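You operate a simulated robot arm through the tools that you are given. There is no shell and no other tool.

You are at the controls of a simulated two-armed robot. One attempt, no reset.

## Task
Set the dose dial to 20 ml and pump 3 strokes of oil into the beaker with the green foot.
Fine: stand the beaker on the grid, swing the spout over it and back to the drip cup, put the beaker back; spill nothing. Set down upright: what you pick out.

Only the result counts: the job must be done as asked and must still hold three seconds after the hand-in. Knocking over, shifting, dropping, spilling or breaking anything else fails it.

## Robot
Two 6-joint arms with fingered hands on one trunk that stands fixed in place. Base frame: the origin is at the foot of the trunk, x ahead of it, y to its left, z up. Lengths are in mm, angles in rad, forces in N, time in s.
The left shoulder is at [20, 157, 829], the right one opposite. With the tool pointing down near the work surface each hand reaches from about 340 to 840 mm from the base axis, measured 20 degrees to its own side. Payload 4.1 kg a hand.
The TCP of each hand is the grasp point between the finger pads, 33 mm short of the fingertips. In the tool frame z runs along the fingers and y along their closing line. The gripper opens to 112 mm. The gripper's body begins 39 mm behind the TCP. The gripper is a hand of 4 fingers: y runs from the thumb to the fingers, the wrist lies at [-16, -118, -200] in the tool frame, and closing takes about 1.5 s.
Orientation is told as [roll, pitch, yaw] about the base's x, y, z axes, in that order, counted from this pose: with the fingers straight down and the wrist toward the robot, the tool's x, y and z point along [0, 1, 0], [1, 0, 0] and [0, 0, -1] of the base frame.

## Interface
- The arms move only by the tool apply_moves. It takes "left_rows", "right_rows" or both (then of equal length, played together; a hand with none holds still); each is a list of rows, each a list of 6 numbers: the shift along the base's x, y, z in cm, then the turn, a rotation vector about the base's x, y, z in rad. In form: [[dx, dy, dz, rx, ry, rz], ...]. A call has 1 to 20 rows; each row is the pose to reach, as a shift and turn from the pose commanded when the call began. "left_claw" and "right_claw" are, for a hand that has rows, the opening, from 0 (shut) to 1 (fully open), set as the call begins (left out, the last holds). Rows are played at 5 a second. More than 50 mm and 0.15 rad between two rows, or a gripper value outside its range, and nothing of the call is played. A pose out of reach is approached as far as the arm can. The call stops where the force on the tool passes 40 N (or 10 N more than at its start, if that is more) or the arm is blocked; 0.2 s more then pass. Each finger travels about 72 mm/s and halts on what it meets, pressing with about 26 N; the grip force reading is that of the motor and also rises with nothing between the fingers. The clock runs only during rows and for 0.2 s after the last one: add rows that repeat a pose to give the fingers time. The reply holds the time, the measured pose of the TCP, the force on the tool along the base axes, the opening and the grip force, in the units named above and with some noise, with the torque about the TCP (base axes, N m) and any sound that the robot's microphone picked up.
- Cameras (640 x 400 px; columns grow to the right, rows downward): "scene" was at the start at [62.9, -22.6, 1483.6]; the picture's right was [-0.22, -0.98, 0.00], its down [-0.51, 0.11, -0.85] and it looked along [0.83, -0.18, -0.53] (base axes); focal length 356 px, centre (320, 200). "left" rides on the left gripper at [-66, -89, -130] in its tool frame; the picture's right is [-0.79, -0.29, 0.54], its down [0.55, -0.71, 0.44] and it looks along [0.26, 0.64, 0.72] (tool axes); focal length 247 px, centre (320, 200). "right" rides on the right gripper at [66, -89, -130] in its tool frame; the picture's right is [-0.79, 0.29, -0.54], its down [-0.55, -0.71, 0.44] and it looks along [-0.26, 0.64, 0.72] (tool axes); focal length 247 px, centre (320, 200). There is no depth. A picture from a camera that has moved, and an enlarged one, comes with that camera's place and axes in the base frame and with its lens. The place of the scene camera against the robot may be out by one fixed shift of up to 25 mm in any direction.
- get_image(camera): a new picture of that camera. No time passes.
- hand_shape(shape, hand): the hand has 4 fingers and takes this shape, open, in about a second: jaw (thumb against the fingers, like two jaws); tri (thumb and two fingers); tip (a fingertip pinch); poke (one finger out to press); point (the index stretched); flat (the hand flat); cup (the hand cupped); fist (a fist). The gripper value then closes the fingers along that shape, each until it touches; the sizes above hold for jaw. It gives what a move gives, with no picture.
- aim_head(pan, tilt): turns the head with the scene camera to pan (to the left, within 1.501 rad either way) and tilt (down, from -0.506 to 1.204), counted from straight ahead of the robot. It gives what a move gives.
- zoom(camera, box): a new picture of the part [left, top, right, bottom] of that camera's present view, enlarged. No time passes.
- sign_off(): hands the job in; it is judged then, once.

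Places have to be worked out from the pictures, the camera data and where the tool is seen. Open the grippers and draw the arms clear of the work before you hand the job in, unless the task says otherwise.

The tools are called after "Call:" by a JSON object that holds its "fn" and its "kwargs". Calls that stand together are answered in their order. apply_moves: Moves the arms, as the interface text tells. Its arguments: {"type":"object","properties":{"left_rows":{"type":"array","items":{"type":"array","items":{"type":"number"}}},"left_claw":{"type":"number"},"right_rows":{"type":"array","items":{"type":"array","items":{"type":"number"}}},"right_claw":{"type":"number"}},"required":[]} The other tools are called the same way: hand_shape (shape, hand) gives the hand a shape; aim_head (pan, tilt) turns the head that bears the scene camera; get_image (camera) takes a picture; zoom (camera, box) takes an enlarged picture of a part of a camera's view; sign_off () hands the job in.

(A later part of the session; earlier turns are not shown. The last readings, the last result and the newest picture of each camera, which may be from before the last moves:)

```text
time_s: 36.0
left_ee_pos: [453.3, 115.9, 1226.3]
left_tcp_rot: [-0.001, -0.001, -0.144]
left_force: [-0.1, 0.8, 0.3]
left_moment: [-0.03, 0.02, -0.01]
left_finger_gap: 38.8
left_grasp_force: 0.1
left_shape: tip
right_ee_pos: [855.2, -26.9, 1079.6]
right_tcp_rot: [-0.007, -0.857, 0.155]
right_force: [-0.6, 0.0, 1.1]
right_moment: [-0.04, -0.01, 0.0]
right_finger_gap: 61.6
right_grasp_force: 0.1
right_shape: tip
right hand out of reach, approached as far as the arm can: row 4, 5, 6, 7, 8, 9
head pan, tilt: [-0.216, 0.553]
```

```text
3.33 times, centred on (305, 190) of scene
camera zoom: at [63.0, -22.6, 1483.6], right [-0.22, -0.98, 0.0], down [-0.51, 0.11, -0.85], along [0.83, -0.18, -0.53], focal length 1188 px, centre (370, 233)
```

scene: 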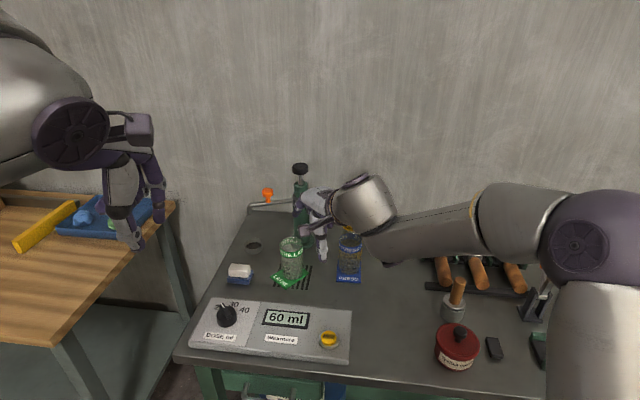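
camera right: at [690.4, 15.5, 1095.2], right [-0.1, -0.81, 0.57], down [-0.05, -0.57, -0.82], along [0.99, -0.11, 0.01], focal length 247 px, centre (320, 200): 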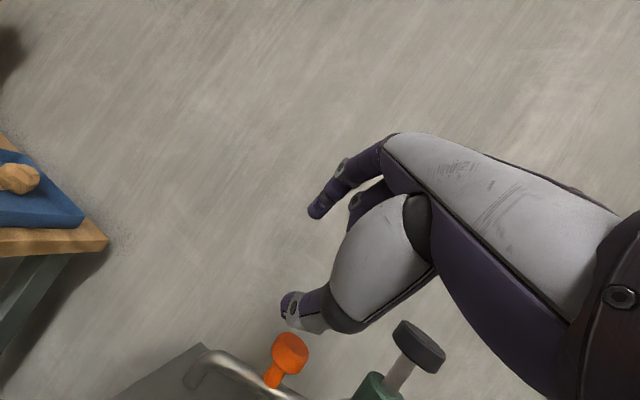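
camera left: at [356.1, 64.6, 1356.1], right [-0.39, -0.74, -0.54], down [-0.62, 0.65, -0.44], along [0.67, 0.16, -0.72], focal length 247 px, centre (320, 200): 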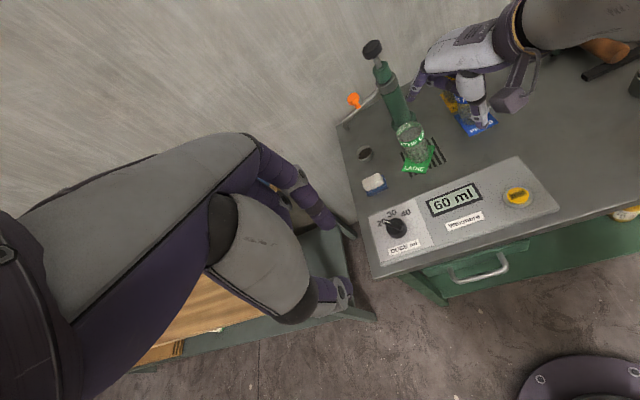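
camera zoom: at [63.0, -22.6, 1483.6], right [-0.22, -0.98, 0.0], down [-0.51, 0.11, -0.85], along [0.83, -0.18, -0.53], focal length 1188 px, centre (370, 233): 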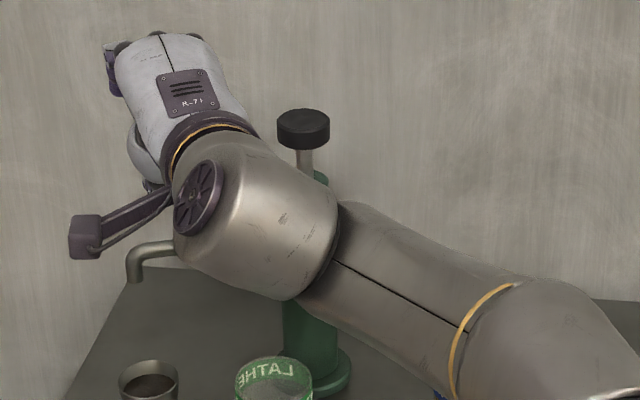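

The arm stalled on a joint limit on the way (pose (855,-27,1080), pitch 0.86) but touches nothing. I'll back off toward the robot at this pitch to learn what is reachable before approaching the knob.

Call:
{"fn": "apply_moves", "kwargs": {"right_rows": [[-2, -1, 0, 0, 0, 0], [-4, -2, -0.5, 0, 0, 0], [-6, -3, -1, 0, 0, 0], [-8, -4, -2, 0, 0, 0], [-8, -5, -4, 0, 0, 0]], "right_claw": 0.55}}

Call:
{"fn": "get_image", "kwargs": {"camera": "scene"}}

Call:
{"fn": "get_image", "kwargs": {"camera": "left"}}

```text
time_s: 37.2
left_ee_pos: [453.6, 115.6, 1226.5]
left_tcp_rot: [0.0, -0.002, -0.141]
left_force: [-0.4, 0.0, 0.1]
left_moment: [-0.02, -0.01, -0.01]
left_finger_gap: 38.9
left_grasp_force: 0.0
left_shape: tip
right_ee_pos: [761.4, -30.8, 1052.9]
right_tcp_rot: [-0.018, -0.823, 0.104]
right_force: [0.0, 0.2, -0.4]
right_moment: [0.0, -0.03, -0.02]
right_finger_gap: 61.5
right_grasp_force: 0.2
right_shape: tip
right hand out of reach, approached as far as the arm can: row 1, 2, 3, 4, 5
head pan, tilt: [-0.216, 0.553]
```

```text
taken
```

scene: 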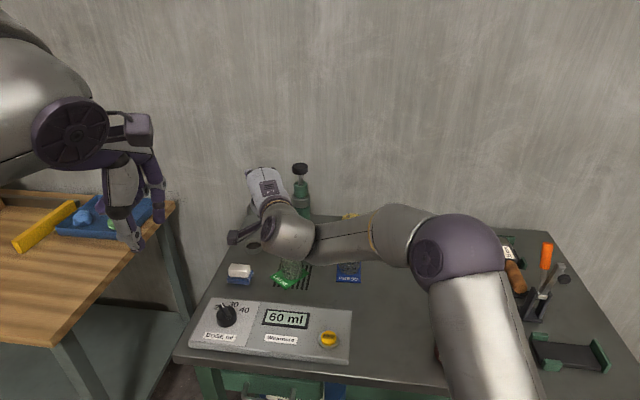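

```text
taken
camera left: at [356.1, 64.5, 1356.1], right [-0.4, -0.74, -0.54], down [-0.62, 0.65, -0.44], along [0.67, 0.16, -0.72], focal length 247 px, centre (320, 200)
```

left: 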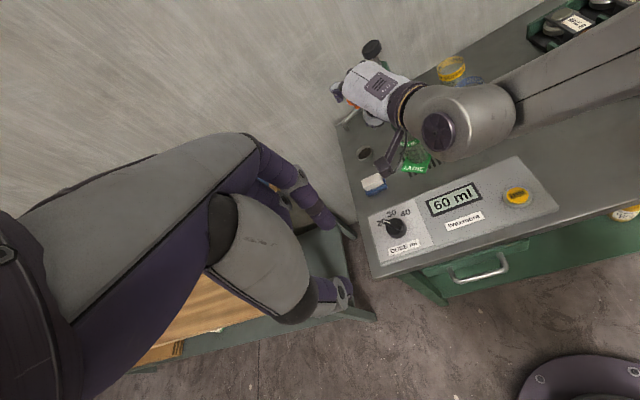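

This branch of the arm dislikes bent poses with this pitch, but near full stretch it works. I'll go up and forward to a stretched pose above/in front of the knob at pitch ~0.8, yaw ~0.15, pinch opened to ~78 mm.

Call:
{"fn": "apply_moves", "kwargs": {"right_rows": [[2, -0.3, 1.5, 0.004, 0.005, 0.01], [4, -0.9, 3, 0.008, 0.01, 0.02], [6, -1.5, 3, 0.012, 0.015, 0.03], [7.8, -2.4, 2.2, 0.015, 0.02, 0.04], [9.1, -3.6, 0.9, 0.018, 0.023, 0.046], [9.1, -3.6, 0.9, 0.018, 0.023, 0.046]], "right_claw": 0.7}}

Call:
{"fn": "get_image", "kwargs": {"camera": "right"}}

Call:
{"fn": "zoom", "kwargs": {"camera": "left", "box": [320, 20, 480, 140]}}

Call:
{"fn": "zoom", "kwargs": {"camera": "scene", "box": [225, 130, 385, 250]}}

```text
time_s: 38.6
left_ee_pos: [453.7, 114.7, 1226.4]
left_tcp_rot: [0.001, -0.001, -0.144]
left_force: [-0.1, -0.7, -0.3]
left_moment: [-0.02, 0.01, -0.01]
left_finger_gap: 38.6
left_grasp_force: 0.1
left_shape: tip
right_ee_pos: [853.8, -66.2, 1068.9]
right_tcp_rot: [0.008, -0.801, 0.122]
right_force: [0.5, -0.6, 0.3]
right_moment: [-0.01, -0.01, 0.03]
right_finger_gap: 78.2
right_grasp_force: 0.1
right_shape: tip
head pan, tilt: [-0.216, 0.553]
```

```text
taken
camera right: at [690.7, -20.2, 1096.2], right [-0.08, -0.81, 0.58], down [-0.11, -0.57, -0.82], along [0.99, -0.13, -0.04], focal length 247 px, centre (320, 200)
```

right: 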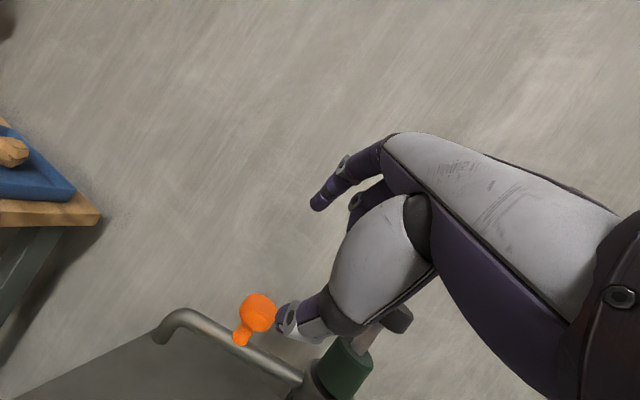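

```text
3.33 times, centred on (400, 80) of left
camera zoom: at [356.1, 64.6, 1356.1], right [-0.4, -0.74, -0.54], down [-0.62, 0.65, -0.44], along [0.67, 0.16, -0.72], focal length 823 px, centre (53, 600)
```

zoom: 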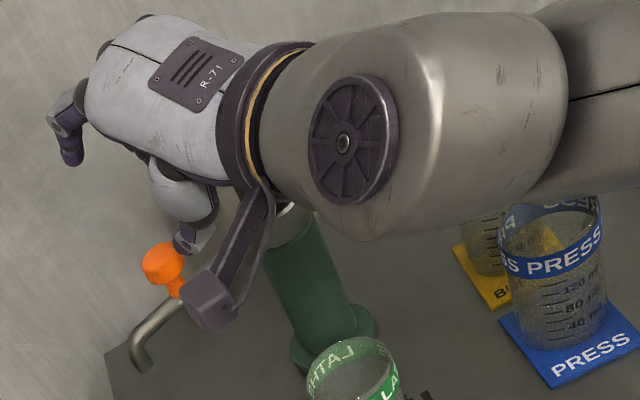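

```text
3.33 times, centred on (305, 190) of scene
camera zoom: at [62.8, -22.6, 1483.6], right [-0.22, -0.98, 0.0], down [-0.51, 0.11, -0.85], along [0.83, -0.18, -0.53], focal length 1188 px, centre (370, 233)
```

zoom: 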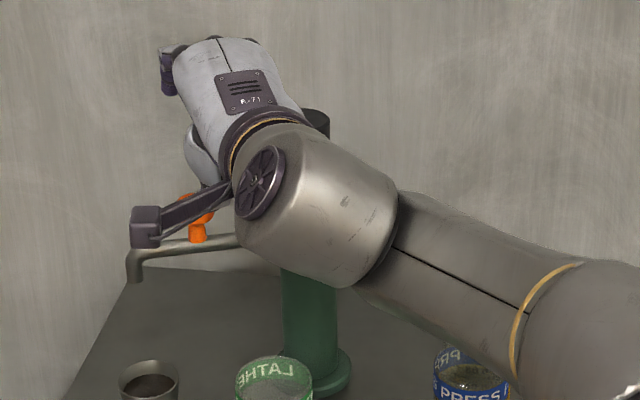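

Now in reach with no limit flagged, and my fingertip model matches the picture. I'll descend along a down-forward line so the thumb passes in front of the knob and the index over and behind it.

Call:
{"fn": "apply_moves", "kwargs": {"right_rows": [[0.4, 0, -1.5, 0, 0, 0], [0.8, 0, -3, 0, 0, 0], [1.3, 0, -4.5, 0, 0, 0], [1.7, 0, -5.5, 0, 0, 0], [2, 0, -6.4, 0, 0, 0], [2, 0, -6.4, 0, 0, 0]], "right_claw": 0.7}}

Call:
{"fn": "get_image", "kwargs": {"camera": "right"}}

Call:
{"fn": "zoom", "kwargs": {"camera": "left", "box": [320, 20, 480, 140]}}

Call:
{"fn": "zoom", "kwargs": {"camera": "scene", "box": [225, 130, 385, 250]}}

```text
time_s: 40.0
left_ee_pos: [452.1, 114.8, 1226.2]
left_tcp_rot: [0.0, -0.001, -0.143]
left_force: [0.5, -0.6, 0.3]
left_moment: [0.0, 0.0, 0.0]
left_finger_gap: 39.1
left_grasp_force: 0.2
left_shape: tip
right_ee_pos: [886.4, -59.0, 1015.9]
right_tcp_rot: [0.011, -0.803, 0.126]
right_force: [0.8, -0.3, -1.3]
right_moment: [-0.01, 0.0, -0.03]
right_finger_gap: 78.5
right_grasp_force: 0.2
right_shape: tip
right hand out of reach, approached as far as the arm can: row 1, 2, 3, 4, 5, 6
head pan, tilt: [-0.216, 0.553]
```

```text
taken
camera right: at [722.2, -14.0, 1042.1], right [-0.08, -0.81, 0.57], down [-0.11, -0.57, -0.82], along [0.99, -0.13, -0.04], focal length 247 px, centre (320, 200)
```

right: 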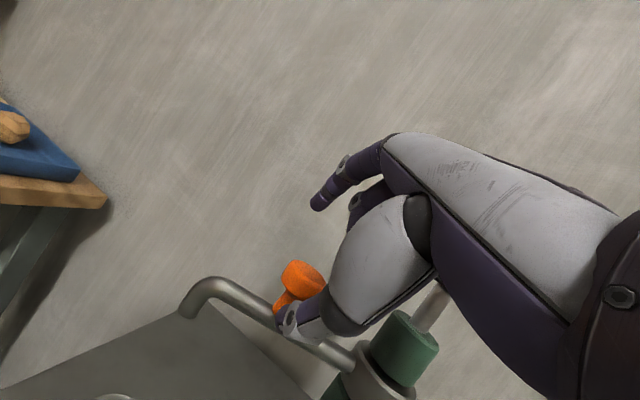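

```text
3.33 times, centred on (400, 80) of left
camera zoom: at [356.2, 64.6, 1356.1], right [-0.4, -0.74, -0.54], down [-0.62, 0.65, -0.44], along [0.67, 0.16, -0.72], focal length 823 px, centre (53, 600)
```

zoom: 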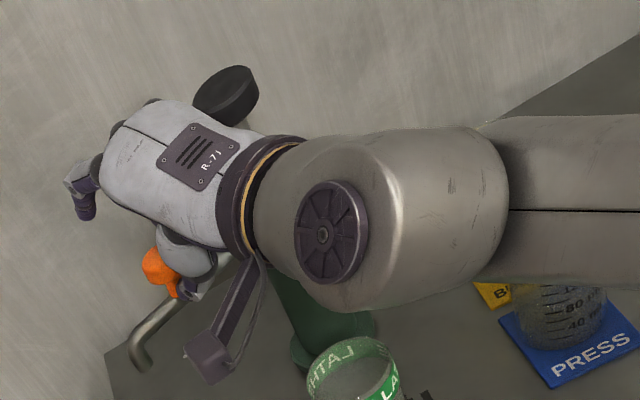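

```text
3.33 times, centred on (305, 190) of scene
camera zoom: at [62.9, -22.6, 1483.6], right [-0.22, -0.98, 0.0], down [-0.51, 0.11, -0.85], along [0.83, -0.18, -0.53], focal length 1188 px, centre (370, 233)
```

zoom: 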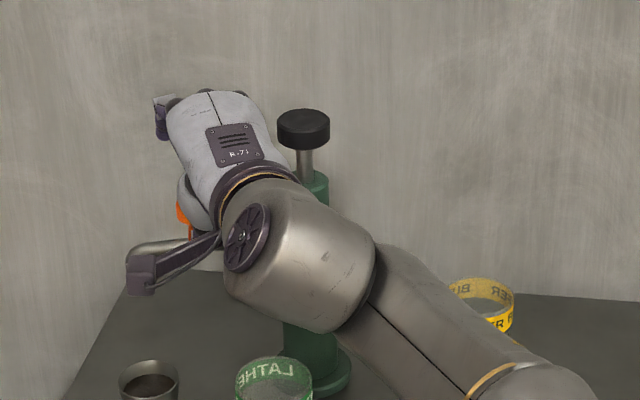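

The hand stopped at (886,-59,1016): at this pitch the palm is in line with the forearm (a wrist limit). Reducing the pitch to ~0.72 should let me centre the pinch on the knob, so I'll try that small correction.

Call:
{"fn": "apply_moves", "kwargs": {"right_rows": [[-0.3, -0.2, 0, -0.005, 0.041, 0], [-0.7, -0.4, -0.4, -0.01, 0.082, 0], [-1, -0.7, -1, -0.01, 0.082, 0], [-1, -0.7, -1, -0.01, 0.082, 0]], "right_claw": 0.7}}

Call:
{"fn": "get_image", "kwargs": {"camera": "right"}}

Call:
{"fn": "zoom", "kwargs": {"camera": "left", "box": [320, 20, 480, 140]}}

```text
time_s: 41.0
left_ee_pos: [452.4, 115.8, 1225.8]
left_tcp_rot: [0.0, -0.001, -0.143]
left_force: [0.9, 0.5, -1.0]
left_moment: [-0.02, 0.02, 0.0]
left_finger_gap: 38.9
left_grasp_force: 0.0
left_shape: tip
right_ee_pos: [876.4, -65.8, 1004.5]
right_tcp_rot: [0.012, -0.722, 0.126]
right_force: [-0.2, -0.5, -0.8]
right_moment: [-0.01, 0.03, 0.0]
right_finger_gap: 78.2
right_grasp_force: 0.1
right_shape: tip
head pan, tilt: [-0.216, 0.553]
```

```text
taken
camera right: at [715.3, -21.0, 1043.9], right [-0.03, -0.81, 0.59], down [-0.17, -0.57, -0.8], along [0.99, -0.12, -0.12], focal length 247 px, centre (320, 200)
```

right: 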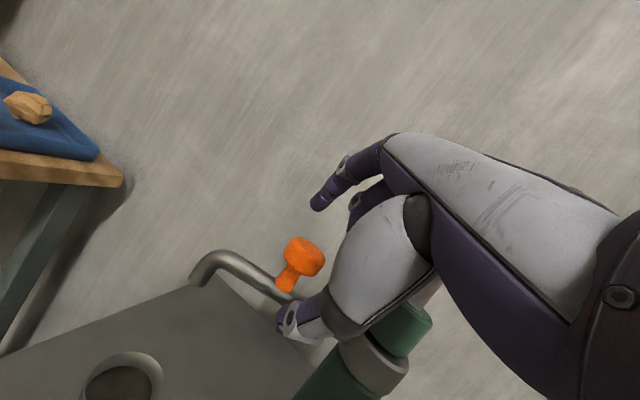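

```text
3.33 times, centred on (400, 80) of left
camera zoom: at [356.2, 64.6, 1356.1], right [-0.4, -0.74, -0.54], down [-0.62, 0.65, -0.44], along [0.67, 0.16, -0.72], focal length 823 px, centre (53, 600)
```

zoom: 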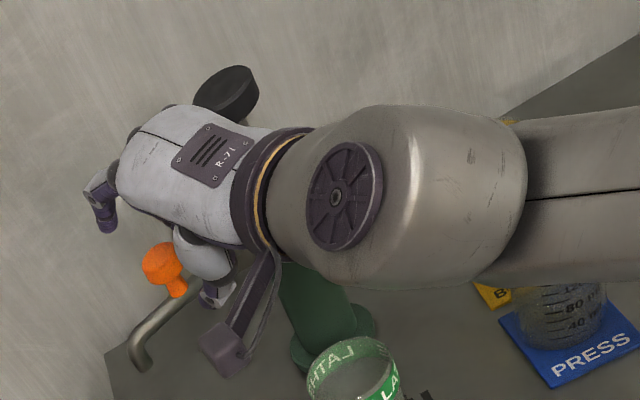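

The pinch is now centred on the knob (computed pinch point (902,-57,974); knob lies midway between tips in the picture). I'll close on it.

Call:
{"fn": "apply_moves", "kwargs": {"right_rows": [[0, 0, 0, 0, 0, 0], [0, 0, 0, 0, 0, 0], [0, 0, 0, 0, 0, 0], [0, 0, 0, 0, 0, 0], [0, 0, 0, 0, 0, 0], [0, 0, 0, 0, 0, 0]], "right_claw": 0.1}}

Call:
{"fn": "get_image", "kwargs": {"camera": "right"}}

Call:
{"fn": "zoom", "kwargs": {"camera": "left", "box": [320, 20, 480, 140]}}

```text
time_s: 42.4
left_ee_pos: [452.6, 115.9, 1225.4]
left_tcp_rot: [0.0, 0.0, -0.142]
left_force: [0.3, 0.3, -1.0]
left_moment: [-0.01, 0.0, -0.04]
left_finger_gap: 39.0
left_grasp_force: 0.0
left_shape: tip
right_ee_pos: [876.3, -65.8, 1004.5]
right_tcp_rot: [0.013, -0.721, 0.128]
right_force: [-3.1, -0.6, -5.8]
right_moment: [0.09, 0.03, -0.07]
right_finger_gap: 17.4
right_grasp_force: 25.9
right_shape: tip
head pan, tilt: [-0.216, 0.553]
```

```text
taken
camera right: at [715.4, -21.0, 1043.4], right [-0.03, -0.81, 0.59], down [-0.17, -0.57, -0.8], along [0.98, -0.12, -0.12], focal length 247 px, centre (320, 200)
```

right: 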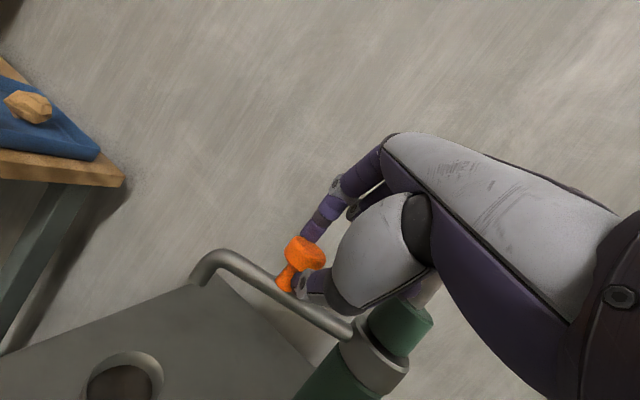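

```text
3.33 times, centred on (400, 80) of left
camera zoom: at [356.3, 64.6, 1356.0], right [-0.4, -0.74, -0.54], down [-0.62, 0.65, -0.44], along [0.67, 0.16, -0.72], focal length 823 px, centre (53, 600)
```

zoom: 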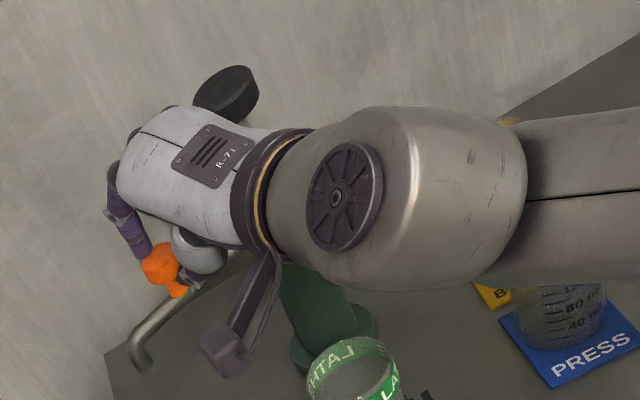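

Firm pinch on the knob (26 N, index behind, thumb in front). I'll pull along the arc around the pump axis (895,-146), a first small ~0.2 rad to see that the spout follows.

Call:
{"fn": "apply_moves", "kwargs": {"right_rows": [[-0.48, 0.03, 0, 0, 0, 0], [-0.96, 0.03, 0, 0, 0, 0], [-1.4, 0, 0, 0, 0, 0], [-1.84, -0.04, 0, 0, 0, 0]], "right_claw": 0.1}}

Call:
{"fn": "get_image", "kwargs": {"camera": "right"}}

Call:
{"fn": "zoom", "kwargs": {"camera": "left", "box": [320, 20, 480, 140]}}

```text
time_s: 43.4
left_ee_pos: [453.4, 116.2, 1227.0]
left_tcp_rot: [-0.001, -0.001, -0.142]
left_force: [0.8, 0.7, -0.1]
left_moment: [0.01, 0.01, -0.03]
left_finger_gap: 39.1
left_grasp_force: 0.2
left_shape: tip
right_ee_pos: [857.8, -66.9, 1003.7]
right_tcp_rot: [0.012, -0.718, 0.125]
right_force: [0.5, 5.2, -5.1]
right_moment: [0.16, -0.11, 0.21]
right_finger_gap: 16.9
right_grasp_force: 25.7
right_shape: tip
head pan, tilt: [-0.216, 0.553]
```

```text
taken
camera right: at [697.5, -20.2, 1043.6], right [-0.03, -0.81, 0.59], down [-0.17, -0.57, -0.8], along [0.98, -0.13, -0.12], focal length 247 px, centre (320, 200)
```

right: 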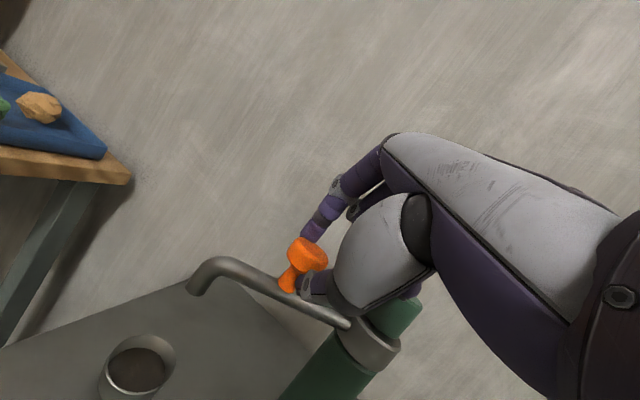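

```text
3.33 times, centred on (400, 80) of left
camera zoom: at [356.4, 64.8, 1356.0], right [-0.4, -0.74, -0.54], down [-0.62, 0.65, -0.44], along [0.67, 0.16, -0.72], focal length 823 px, centre (53, 600)
```

zoom: 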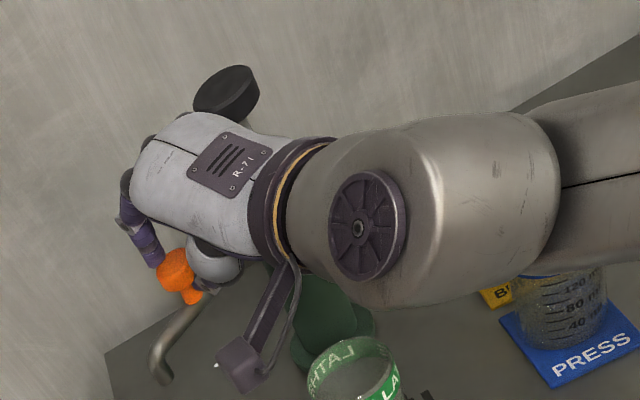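

The spout follows easily. I'll continue along the arc to about φ=2.1 rad, turning the hand gently with it.

Call:
{"fn": "apply_moves", "kwargs": {"right_rows": [[-0.42, -0.1, 0, 0, 0, 0.025], [-0.83, -0.24, 0, 0, 0, 0.05], [-1.23, -0.42, 0, 0, 0, 0.075], [-1.63, -0.61, 0, 0, 0, 0.1], [-2.02, -0.83, 0, 0, 0, 0.125], [-2.4, -1.06, 0, 0, 0, 0.15], [-2.77, -1.31, 0, 0, 0, 0.175], [-3.12, -1.58, 0, 0, 0, 0.2]], "right_claw": 0.1}}

Call:
{"fn": "get_image", "kwargs": {"camera": "right"}}

Call:
{"fn": "zoom", "kwargs": {"camera": "left", "box": [320, 20, 480, 140]}}

```text
time_s: 45.2
left_ee_pos: [453.6, 115.4, 1225.6]
left_tcp_rot: [0.001, -0.002, -0.143]
left_force: [0.5, 0.4, -0.1]
left_moment: [-0.01, 0.03, -0.01]
left_finger_gap: 39.0
left_grasp_force: 0.0
left_shape: tip
right_ee_pos: [855.5, -54.3, 1054.3]
right_tcp_rot: [0.011, -0.665, 0.309]
right_force: [0.3, -0.1, -0.5]
right_moment: [-0.02, -0.02, 0.0]
right_finger_gap: 14.7
right_grasp_force: 26.3
right_shape: tip
right hand out of reach, approached as far as the arm can: row 1, 2, 3, 4, 5, 6, 7, 8
head pan, tilt: [-0.216, 0.553]
```

```text
taken
camera right: at [692.1, -37.9, 1101.1], right [0.15, -0.79, 0.59], down [-0.11, -0.61, -0.79], along [0.98, 0.05, -0.18], focal length 247 px, centre (320, 200)
```

right: 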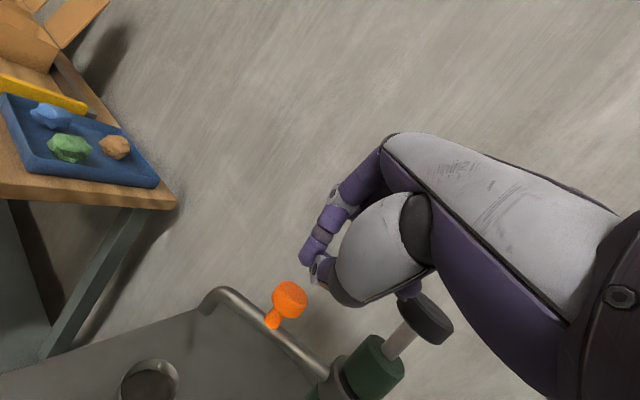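

```text
3.33 times, centred on (400, 80) of left
camera zoom: at [356.3, 65.0, 1356.1], right [-0.4, -0.74, -0.54], down [-0.62, 0.65, -0.44], along [0.67, 0.16, -0.72], focal length 823 px, centre (53, 600)
```

zoom: 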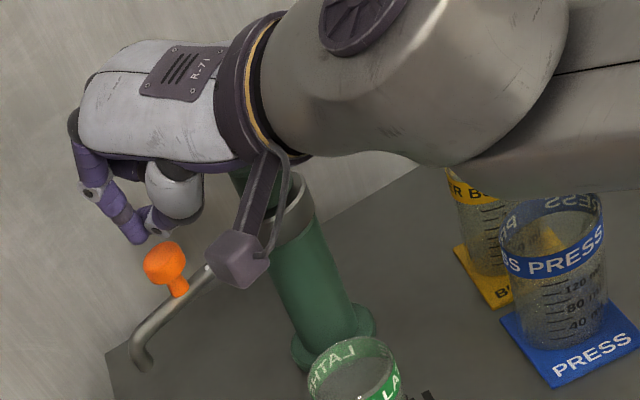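

The wrist hit a limit and the hand slid up off the knob; the spout has swung back to nearly its original place. I'll verify the display, plunger and table are untouched before retrying with the hand headed slightly right (yaw −0.15), where the wrist has more freedom.

Call:
{"fn": "zoom", "kwargs": {"camera": "scene", "box": [180, 150, 380, 350]}}

Call:
{"fn": "zoom", "kwargs": {"camera": "right", "box": [180, 240, 480, 400]}}

Call:
{"fn": "zoom", "kwargs": {"camera": "left", "box": [320, 60, 480, 220]}}

```text
2.00 times, centred on (280, 250) of scene
camera zoom: at [63.2, -22.5, 1483.6], right [-0.21, -0.98, 0.0], down [-0.51, 0.11, -0.85], along [0.83, -0.18, -0.53], focal length 713 px, centre (400, 100)
```

zoom: 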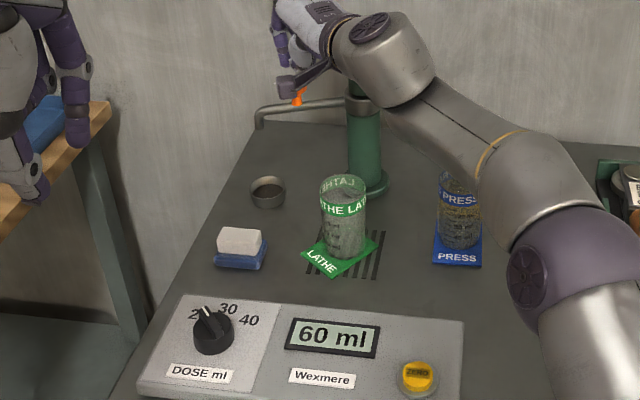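

```text
2.13 times, centred on (330, 320) of right
camera zoom: at [692.1, -37.9, 1101.1], right [0.15, -0.79, 0.59], down [-0.11, -0.61, -0.79], along [0.98, 0.05, -0.18], focal length 527 px, centre (299, -56)
```

zoom: 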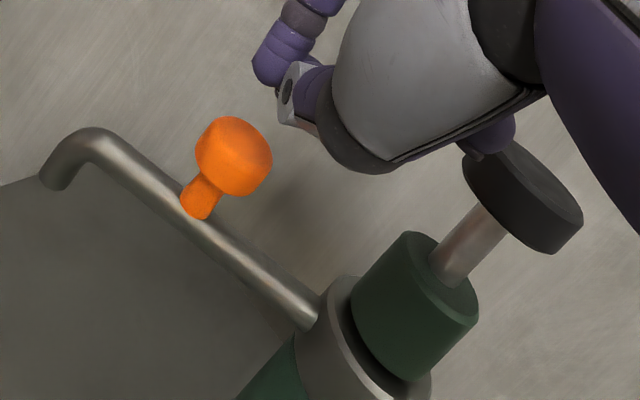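

```text
2.50 times, centred on (400, 140) of left
camera zoom: at [356.3, 65.0, 1356.1], right [-0.4, -0.74, -0.54], down [-0.62, 0.65, -0.44], along [0.67, 0.16, -0.72], focal length 617 px, centre (120, 350)
```

zoom: 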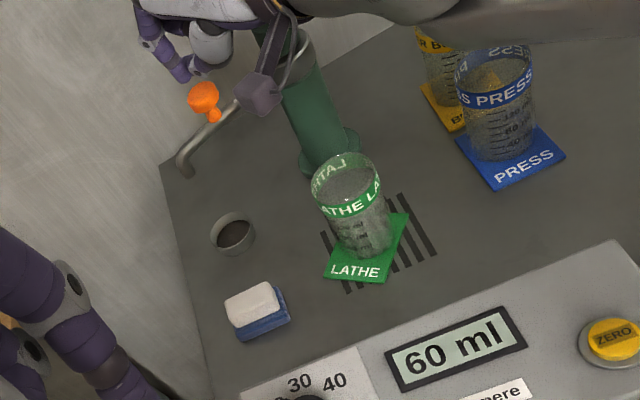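

Nothing has changed (display still 60 ml, beaker upright), but a curled finger is right by the plunger head. I'll first ease the hand up and left/back away from it, then turn the heading to −0.15.

Call:
{"fn": "apply_moves", "kwargs": {"right_rows": [[-0.5, 1, 1, 0, 0, 0], [-1.2, 2, 1.5, 0, 0, 0], [-2, 2.5, 1.5, 0.001, -0.01, -0.09], [-2.5, 2.5, 1.5, 0.002, -0.022, -0.18], [-3, 2.5, 1.3, 0.003, -0.033, -0.27], [-3, 2, 1.2, 0.004, -0.044, -0.36], [-2.5, 1, 1.2, 0.004, -0.055, -0.459]], "right_claw": 0.7}}

Call:
{"fn": "get_image", "kwargs": {"camera": "right"}}

Call:
{"fn": "zoom", "kwargs": {"camera": "left", "box": [320, 20, 480, 140]}}

```text
time_s: 46.8
left_ee_pos: [453.7, 116.2, 1226.6]
left_tcp_rot: [0.0, -0.001, -0.144]
left_force: [0.4, -0.3, 0.3]
left_moment: [-0.02, 0.0, 0.02]
left_finger_gap: 38.8
left_grasp_force: 0.1
left_shape: tip
right_ee_pos: [830.8, -47.8, 1067.3]
right_tcp_rot: [0.014, -0.713, -0.155]
right_force: [-0.4, -0.6, 0.1]
right_moment: [0.02, -0.04, 0.0]
right_finger_gap: 78.1
right_grasp_force: 0.2
right_shape: tip
head pan, tilt: [-0.216, 0.553]
```

```text
taken
camera right: at [688.2, 40.4, 1107.1], right [-0.25, -0.77, 0.59], down [-0.33, -0.5, -0.8], along [0.91, -0.39, -0.13], focal length 247 px, centre (320, 200)
```

right: 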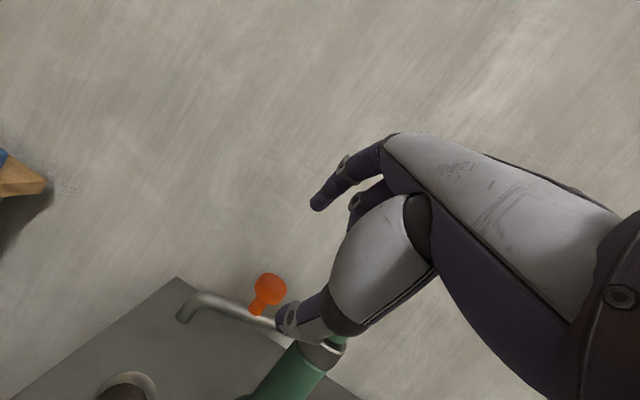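

```text
3.33 times, centred on (400, 80) of left
camera zoom: at [356.1, 64.4, 1356.1], right [-0.4, -0.74, -0.54], down [-0.62, 0.65, -0.44], along [0.67, 0.16, -0.72], focal length 823 px, centre (53, 600)
```

zoom: 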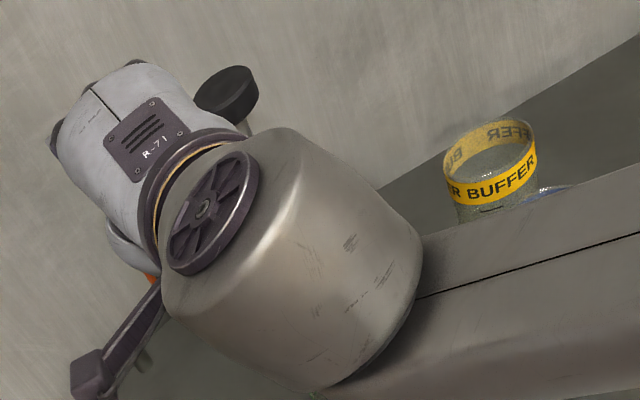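

This heading is within reach with no limit flagged. From the knob's pixel relative to its pixel when last pinched, the grip pose is about (870.5,-60,1005.5); I'll descend there along a down-forward line.

Call:
{"fn": "apply_moves", "kwargs": {"right_rows": [[0.8, -0.25, -1.3, 0, 0, 0], [1.6, -0.5, -2.6, 0, 0, 0], [2.4, -0.75, -3.8, 0, 0, 0], [3.2, -1, -5, 0, 0, 0], [3.97, -1.22, -6.18, 0, 0, 0], [3.97, -1.22, -6.18, 0, 0, 0]], "right_claw": 0.7}}

Call:
{"fn": "get_image", "kwargs": {"camera": "right"}}

Call:
{"fn": "zoom", "kwargs": {"camera": "scene", "box": [225, 130, 385, 250]}}

```text
time_s: 48.2
left_ee_pos: [452.1, 115.4, 1225.9]
left_tcp_rot: [0.001, -0.001, -0.142]
left_force: [0.1, 1.4, 0.4]
left_moment: [-0.02, -0.01, -0.04]
left_finger_gap: 38.8
left_grasp_force: 0.0
left_shape: tip
right_ee_pos: [869.9, -57.7, 1004.0]
right_tcp_rot: [0.011, -0.715, -0.152]
right_force: [0.6, 0.0, -0.4]
right_moment: [-0.02, 0.01, -0.02]
right_finger_gap: 78.0
right_grasp_force: 0.1
right_shape: tip
head pan, tilt: [-0.216, 0.553]
```

```text
taken
camera right: at [728.2, 29.4, 1043.9], right [-0.25, -0.77, 0.59], down [-0.33, -0.5, -0.8], along [0.91, -0.39, -0.13], focal length 247 px, centre (320, 200)
```

right: 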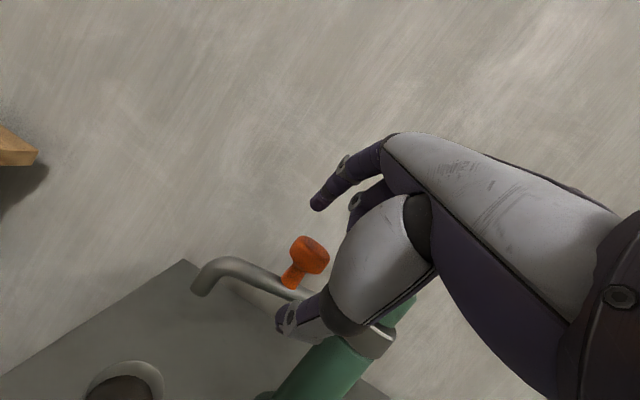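

```text
3.33 times, centred on (305, 190) of scene
camera zoom: at [62.8, -22.6, 1483.6], right [-0.22, -0.98, 0.0], down [-0.51, 0.11, -0.85], along [0.83, -0.18, -0.53], focal length 1188 px, centre (370, 233)
```

zoom: 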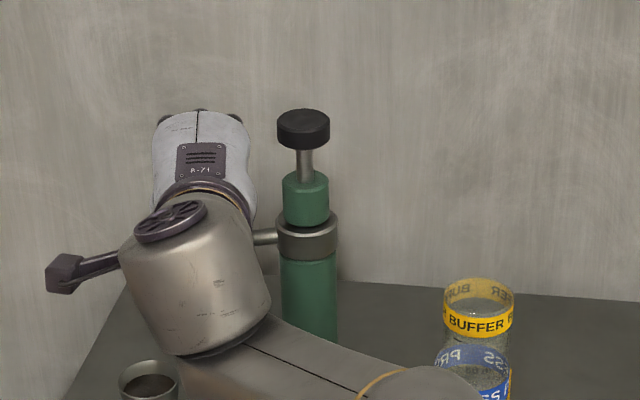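

The knob sits between the tips (px (310,255) vs ideal (304,256)). I'll shift 3 mm right and close the pinch.

Call:
{"fn": "apply_moves", "kwargs": {"right_rows": [[0, -0.15, 0, 0, 0, 0], [0, -0.3, 0.1, 0, 0, 0], [0, -0.3, 0.1, 0, 0, 0], [0, -0.3, 0.1, 0, 0, 0], [0, -0.3, 0.1, 0, 0, 0], [0, -0.3, 0.1, 0, 0, 0], [0, -0.3, 0.1, 0, 0, 0]], "right_claw": 0.1}}

Call:
{"fn": "get_image", "kwargs": {"camera": "right"}}

```text
time_s: 49.8
left_ee_pos: [453.7, 115.0, 1225.9]
left_tcp_rot: [-0.001, -0.001, -0.144]
left_force: [-0.2, 0.3, 0.2]
left_moment: [0.01, -0.02, -0.02]
left_finger_gap: 39.2
left_grasp_force: 0.1
left_shape: tip
right_ee_pos: [870.3, -60.7, 1004.3]
right_tcp_rot: [0.013, -0.715, -0.151]
right_force: [-2.6, 2.4, -0.9]
right_moment: [0.1, -0.21, -0.03]
right_finger_gap: 21.0
right_grasp_force: 26.0
right_shape: tip
head pan, tilt: [-0.216, 0.553]
```

```text
taken
camera right: at [727.2, 26.7, 1044.9], right [-0.25, -0.77, 0.59], down [-0.33, -0.5, -0.8], along [0.91, -0.39, -0.13], focal length 247 px, centre (320, 200)
```

right: 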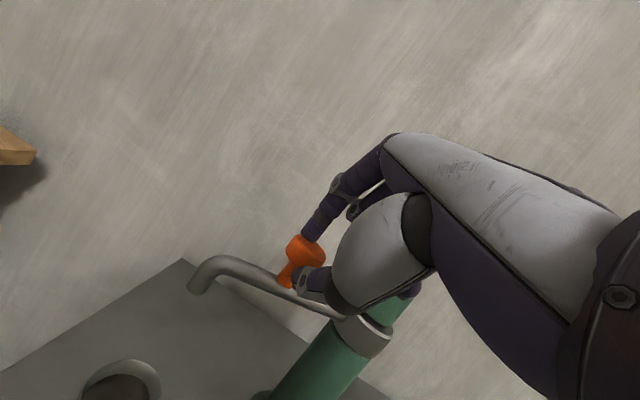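

Pinched again. I'll pull a short first stretch (to φ≈1.75) with fixed hand orientation and watch for any reach flag.

Call:
{"fn": "apply_moves", "kwargs": {"right_rows": [[-0.4, -0.01, 0, 0, 0, 0], [-0.8, -0.03, 0, 0, 0, 0], [-1.25, -0.08, 0, 0, 0, 0], [-1.68, -0.14, 0, 0, 0, 0]], "right_claw": 0.1}}

Call:
{"fn": "get_image", "kwargs": {"camera": "right"}}

```text
time_s: 50.8
left_ee_pos: [453.9, 115.4, 1226.3]
left_tcp_rot: [0.001, -0.003, -0.143]
left_force: [0.4, 0.3, -0.1]
left_moment: [0.02, -0.01, 0.02]
left_finger_gap: 39.2
left_grasp_force: 0.0
left_shape: tip
right_ee_pos: [853.4, -60.6, 1005.9]
right_tcp_rot: [0.012, -0.714, -0.152]
right_force: [1.5, 4.8, -1.9]
right_moment: [0.2, -0.37, 0.24]
right_finger_gap: 20.8
right_grasp_force: 25.7
right_shape: tip
head pan, tilt: [-0.216, 0.553]
```

```text
taken
camera right: at [710.1, 25.8, 1045.0], right [-0.25, -0.77, 0.59], down [-0.33, -0.5, -0.8], along [0.91, -0.39, -0.13], focal length 247 px, centre (320, 200)
```

right: 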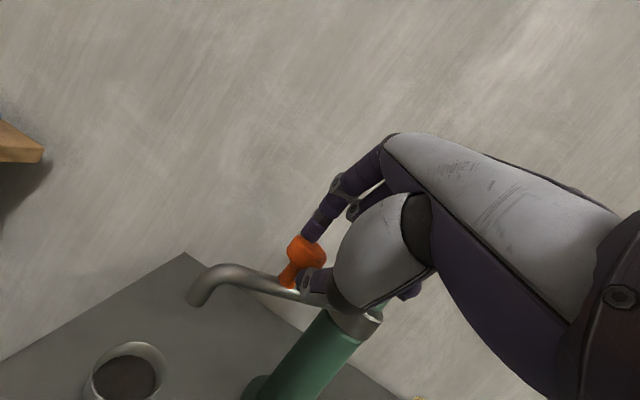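

It follows well with small forces. I'll continue to φ≈2.05.

Call:
{"fn": "apply_moves", "kwargs": {"right_rows": [[-0.44, -0.03, 0, 0, 0, 0], [-0.87, -0.13, 0, 0, 0, 0], [-1.29, -0.26, 0, 0, 0, 0], [-1.71, -0.42, 0, 0, 0, 0], [-2.12, -0.59, 0, 0, 0, 0], [-2.51, -0.79, 0, 0, 0, 0]], "right_claw": 0.1}}

Call:
{"fn": "get_image", "kwargs": {"camera": "right"}}

Call:
{"fn": "get_image", "kwargs": {"camera": "scene"}}

```text
time_s: 52.2
left_ee_pos: [451.5, 115.5, 1225.4]
left_tcp_rot: [-0.001, -0.001, -0.143]
left_force: [0.1, -0.1, 0.7]
left_moment: [0.02, -0.02, 0.02]
left_finger_gap: 38.9
left_grasp_force: 0.0
left_shape: tip
right_ee_pos: [828.2, -70.5, 1006.0]
right_tcp_rot: [0.011, -0.715, -0.153]
right_force: [0.5, 5.0, -0.2]
right_moment: [0.24, -0.43, 0.34]
right_finger_gap: 20.3
right_grasp_force: 26.1
right_shape: tip
head pan, tilt: [-0.216, 0.553]
```

```text
taken
camera right: at [685.1, 16.2, 1045.7], right [-0.25, -0.77, 0.59], down [-0.33, -0.5, -0.8], along [0.91, -0.39, -0.13], focal length 247 px, centre (320, 200)
```

right: 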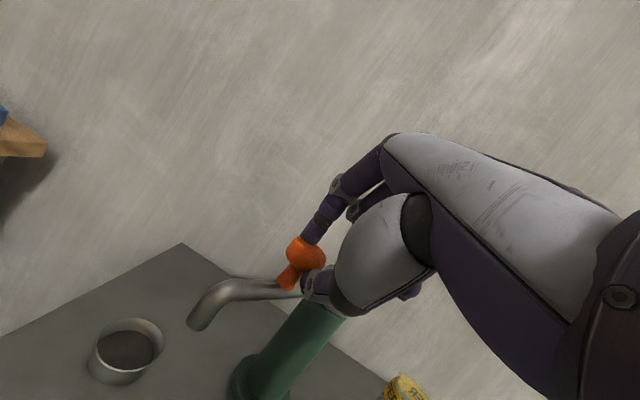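

```text
taken
```

scene: 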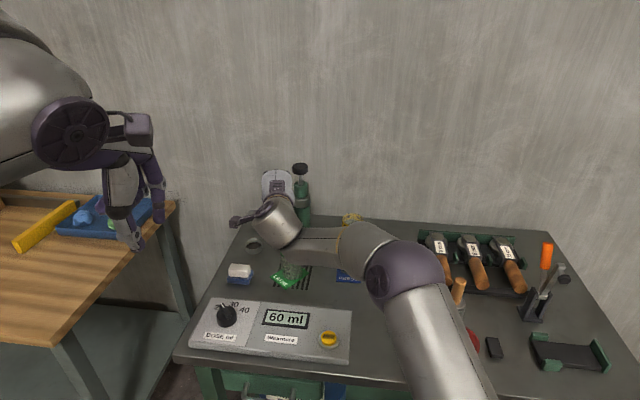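

Going well (φ≈2.05, 5 N). Next stretch to φ≈2.35.

Call:
{"fn": "apply_moves", "kwargs": {"right_rows": [[-0.39, -0.22, 0, 0, 0, 0], [-0.77, -0.45, 0, 0, 0, 0], [-1.14, -0.7, 0, 0, 0, 0], [-1.49, -0.97, 0, 0, 0, 0], [-1.83, -1.26, 0, 0, 0, 0], [-2.15, -1.56, 0, 0, 0, 0]], "right_claw": 0.1}}

Call:
{"fn": "get_image", "kwargs": {"camera": "right"}}

Call:
{"fn": "zoom", "kwargs": {"camera": "left", "box": [320, 20, 480, 170]}}

```text
time_s: 53.6
left_ee_pos: [453.1, 115.6, 1226.5]
left_tcp_rot: [0.001, -0.002, -0.143]
left_force: [-0.3, -0.3, -0.1]
left_moment: [0.0, -0.01, -0.02]
left_finger_gap: 39.0
left_grasp_force: 0.0
left_shape: tip
right_ee_pos: [806.1, -86.1, 1005.9]
right_tcp_rot: [0.011, -0.715, -0.151]
right_force: [1.4, 2.2, 3.1]
right_moment: [0.11, -0.32, 0.27]
right_finger_gap: 19.7
right_grasp_force: 25.6
right_shape: tip
head pan, tilt: [-0.216, 0.553]
```

```text
taken
camera right: at [663.9, 0.7, 1046.4], right [-0.25, -0.77, 0.59], down [-0.33, -0.5, -0.8], along [0.91, -0.39, -0.13], focal length 247 px, centre (320, 200)
```

right: 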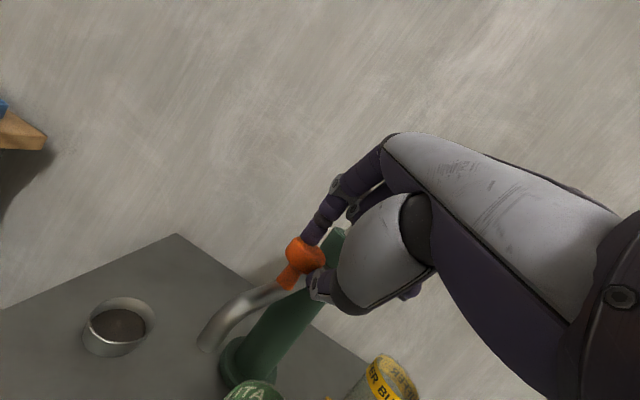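

```text
2.67 times, centred on (400, 95) of left
camera zoom: at [356.2, 64.7, 1356.1], right [-0.4, -0.74, -0.54], down [-0.62, 0.65, -0.44], along [0.67, 0.16, -0.72], focal length 659 px, centre (107, 480)
```

zoom: 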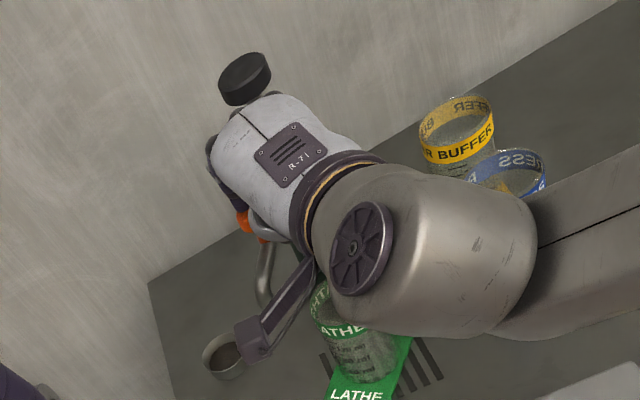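

φ≈2.35 with the outlet approaching the beaker. I'll continue to φ≈2.65 and check.

Call:
{"fn": "apply_moves", "kwargs": {"right_rows": [[-0.31, -0.32, 0, 0, 0, 0], [-0.6, -0.66, 0, 0, 0, 0], [-0.87, -1.01, 0, 0, 0, 0], [-1.13, -1.37, 0, 0, 0, 0], [-1.37, -1.74, 0, 0, 0, 0], [-1.59, -2.13, 0, 0, 0, 0]], "right_claw": 0.1}}

Call:
{"fn": "get_image", "kwargs": {"camera": "right"}}

Call:
{"fn": "zoom", "kwargs": {"camera": "left", "box": [320, 20, 480, 170]}}

```text
time_s: 55.0
left_ee_pos: [452.1, 115.5, 1226.7]
left_tcp_rot: [0.0, -0.002, -0.142]
left_force: [0.0, 0.4, 0.5]
left_moment: [0.01, 0.01, 0.04]
left_finger_gap: 39.1
left_grasp_force: 0.1
left_shape: tip
right_ee_pos: [791.5, -108.9, 1010.3]
right_tcp_rot: [0.015, -0.722, -0.156]
right_force: [-3.5, 3.9, 28.1]
right_moment: [0.33, -0.58, 0.21]
right_finger_gap: 20.1
right_grasp_force: 25.9
right_shape: tip
head pan, tilt: [-0.216, 0.553]
```

```text
taken
camera right: at [648.2, -20.8, 1049.1], right [-0.25, -0.77, 0.58], down [-0.32, -0.5, -0.8], along [0.91, -0.39, -0.12], focal length 247 px, centre (320, 200)
```

right: 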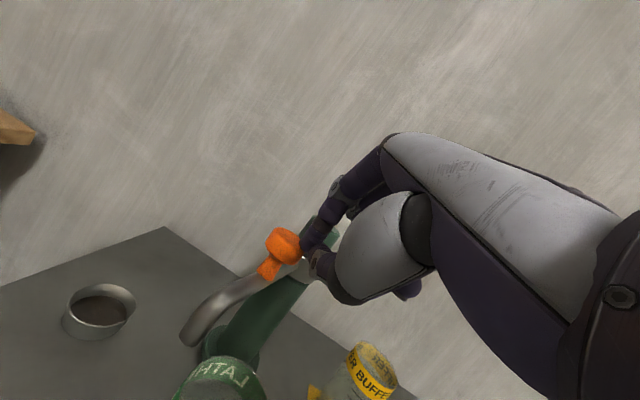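

```text
2.67 times, centred on (400, 95) of left
camera zoom: at [355.2, 64.8, 1356.3], right [-0.4, -0.74, -0.54], down [-0.62, 0.65, -0.44], along [0.67, 0.16, -0.72], focal length 659 px, centre (107, 480)
```

zoom: 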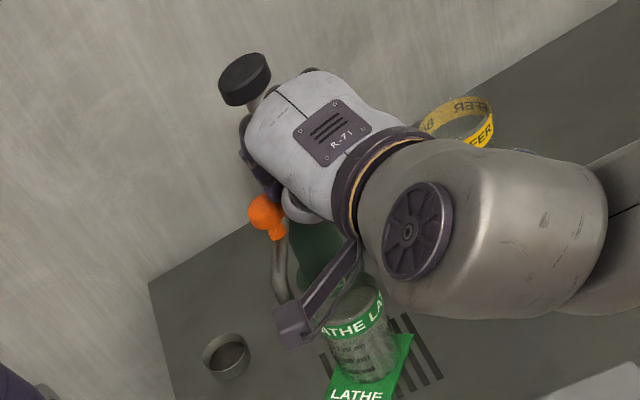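

The knob slipped out of the pinch near φ≈2.5 (28 N vertical now); the outlet is already next to the beaker. I'll lift clear, then push the knob the rest of the way from its left side.

Call:
{"fn": "apply_moves", "kwargs": {"right_rows": [[0, 0, 0.8, 0, 0, 0], [0, 0, 1.8, 0, 0, 0], [0, 0, 3, 0, 0, 0], [0, 0, 4.2, 0, 0, 0]], "right_claw": 0.1}}

Call:
{"fn": "get_image", "kwargs": {"camera": "right"}}

Call:
{"fn": "zoom", "kwargs": {"camera": "left", "box": [320, 20, 480, 170]}}

Call:
{"fn": "zoom", "kwargs": {"camera": "scene", "box": [225, 140, 405, 320]}}

```text
time_s: 56.0
left_ee_pos: [453.6, 115.4, 1225.6]
left_tcp_rot: [0.001, -0.001, -0.144]
left_force: [-0.4, 0.8, -0.3]
left_moment: [-0.03, -0.01, -0.03]
left_finger_gap: 39.4
left_grasp_force: 0.1
left_shape: tip
right_ee_pos: [788.2, -108.7, 1048.0]
right_tcp_rot: [0.014, -0.712, -0.15]
right_force: [0.4, -0.4, -1.1]
right_moment: [0.0, 0.02, -0.04]
right_finger_gap: 18.4
right_grasp_force: 25.4
right_shape: tip
head pan, tilt: [-0.216, 0.553]
```

```text
taken
camera right: at [646.2, -21.2, 1086.7], right [-0.25, -0.77, 0.59], down [-0.33, -0.5, -0.8], along [0.91, -0.39, -0.13], focal length 247 px, centre (320, 200)
```

right: 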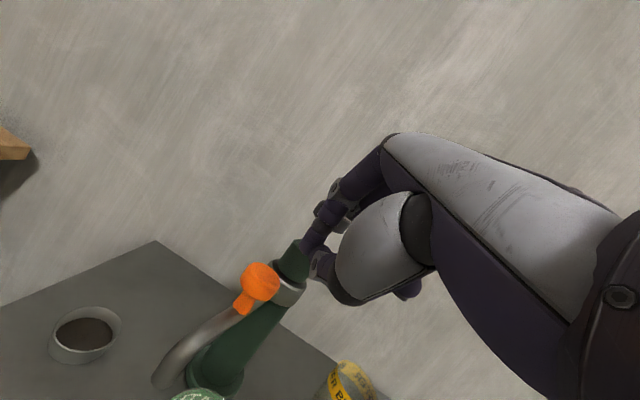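

```text
2.67 times, centred on (400, 95) of left
camera zoom: at [356.3, 64.6, 1356.1], right [-0.4, -0.74, -0.54], down [-0.62, 0.65, -0.44], along [0.67, 0.16, -0.72], focal length 659 px, centre (107, 480)
```

zoom: 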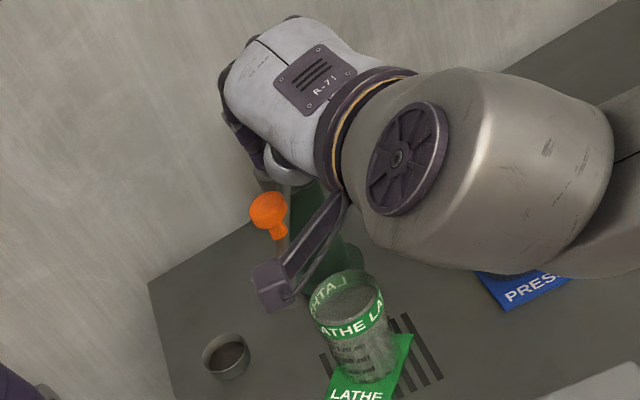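

```text
2.22 times, centred on (315, 230) of scene
camera zoom: at [63.0, -22.6, 1483.6], right [-0.22, -0.98, 0.0], down [-0.51, 0.11, -0.85], along [0.83, -0.18, -0.53], focal length 792 px, centre (331, 133)
```

zoom: 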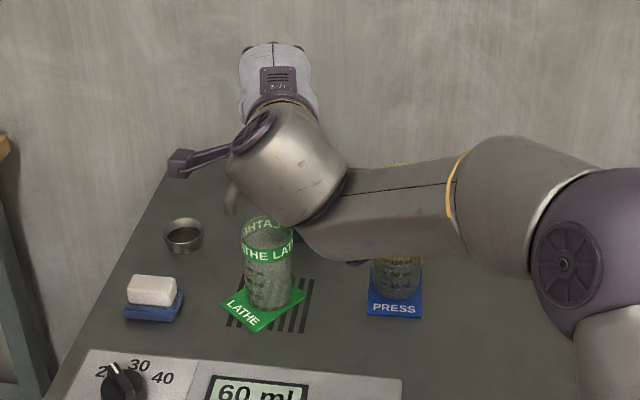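

The hand is free. The knob is now near (824,-97) (φ≈2.54). I'll move the closed fingertips to its left-rear side at knob height.

Call:
{"fn": "apply_moves", "kwargs": {"right_rows": [[0.5, 2, 0, 0, 0, 0], [1.5, 4, 0, 0, 0, 0], [2.9, 4.1, -1, 0, 0, 0], [2.9, 4.1, -2.5, 0, 0, 0], [2.9, 4.1, -4.6, 0, 0, 0], [2.9, 4.1, -4.6, 0, 0, 0]], "right_claw": 0.1}}

Call:
{"fn": "get_image", "kwargs": {"camera": "right"}}

Call:
{"fn": "zoom", "kwargs": {"camera": "left", "box": [320, 20, 480, 170]}}

```text
time_s: 57.4
left_ee_pos: [452.6, 114.7, 1225.9]
left_tcp_rot: [0.0, -0.001, -0.143]
left_force: [-0.1, -0.1, 0.3]
left_moment: [0.01, 0.03, 0.01]
left_finger_gap: 38.9
left_grasp_force: 0.1
left_shape: tip
right_ee_pos: [818.8, -67.1, 1002.2]
right_tcp_rot: [0.013, -0.713, -0.151]
right_force: [0.7, -0.7, 1.0]
right_moment: [0.01, 0.0, -0.03]
right_finger_gap: 18.3
right_grasp_force: 26.3
right_shape: tip
head pan, tilt: [-0.216, 0.553]
```

```text
taken
camera right: at [676.4, 20.2, 1042.2], right [-0.25, -0.77, 0.59], down [-0.33, -0.5, -0.8], along [0.91, -0.39, -0.13], focal length 247 px, centre (320, 200)
```

right: 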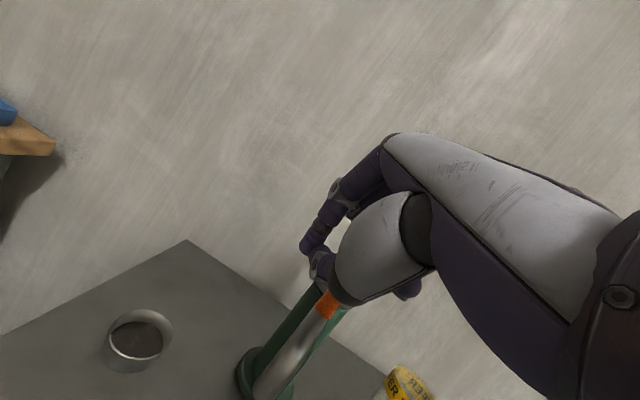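

```text
2.67 times, centred on (400, 95) of left
camera zoom: at [356.2, 64.6, 1356.1], right [-0.4, -0.74, -0.54], down [-0.62, 0.65, -0.44], along [0.67, 0.16, -0.72], focal length 659 px, centre (107, 480)
```

zoom: 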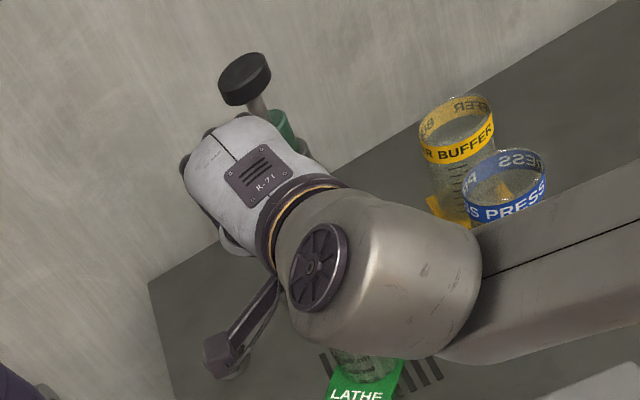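

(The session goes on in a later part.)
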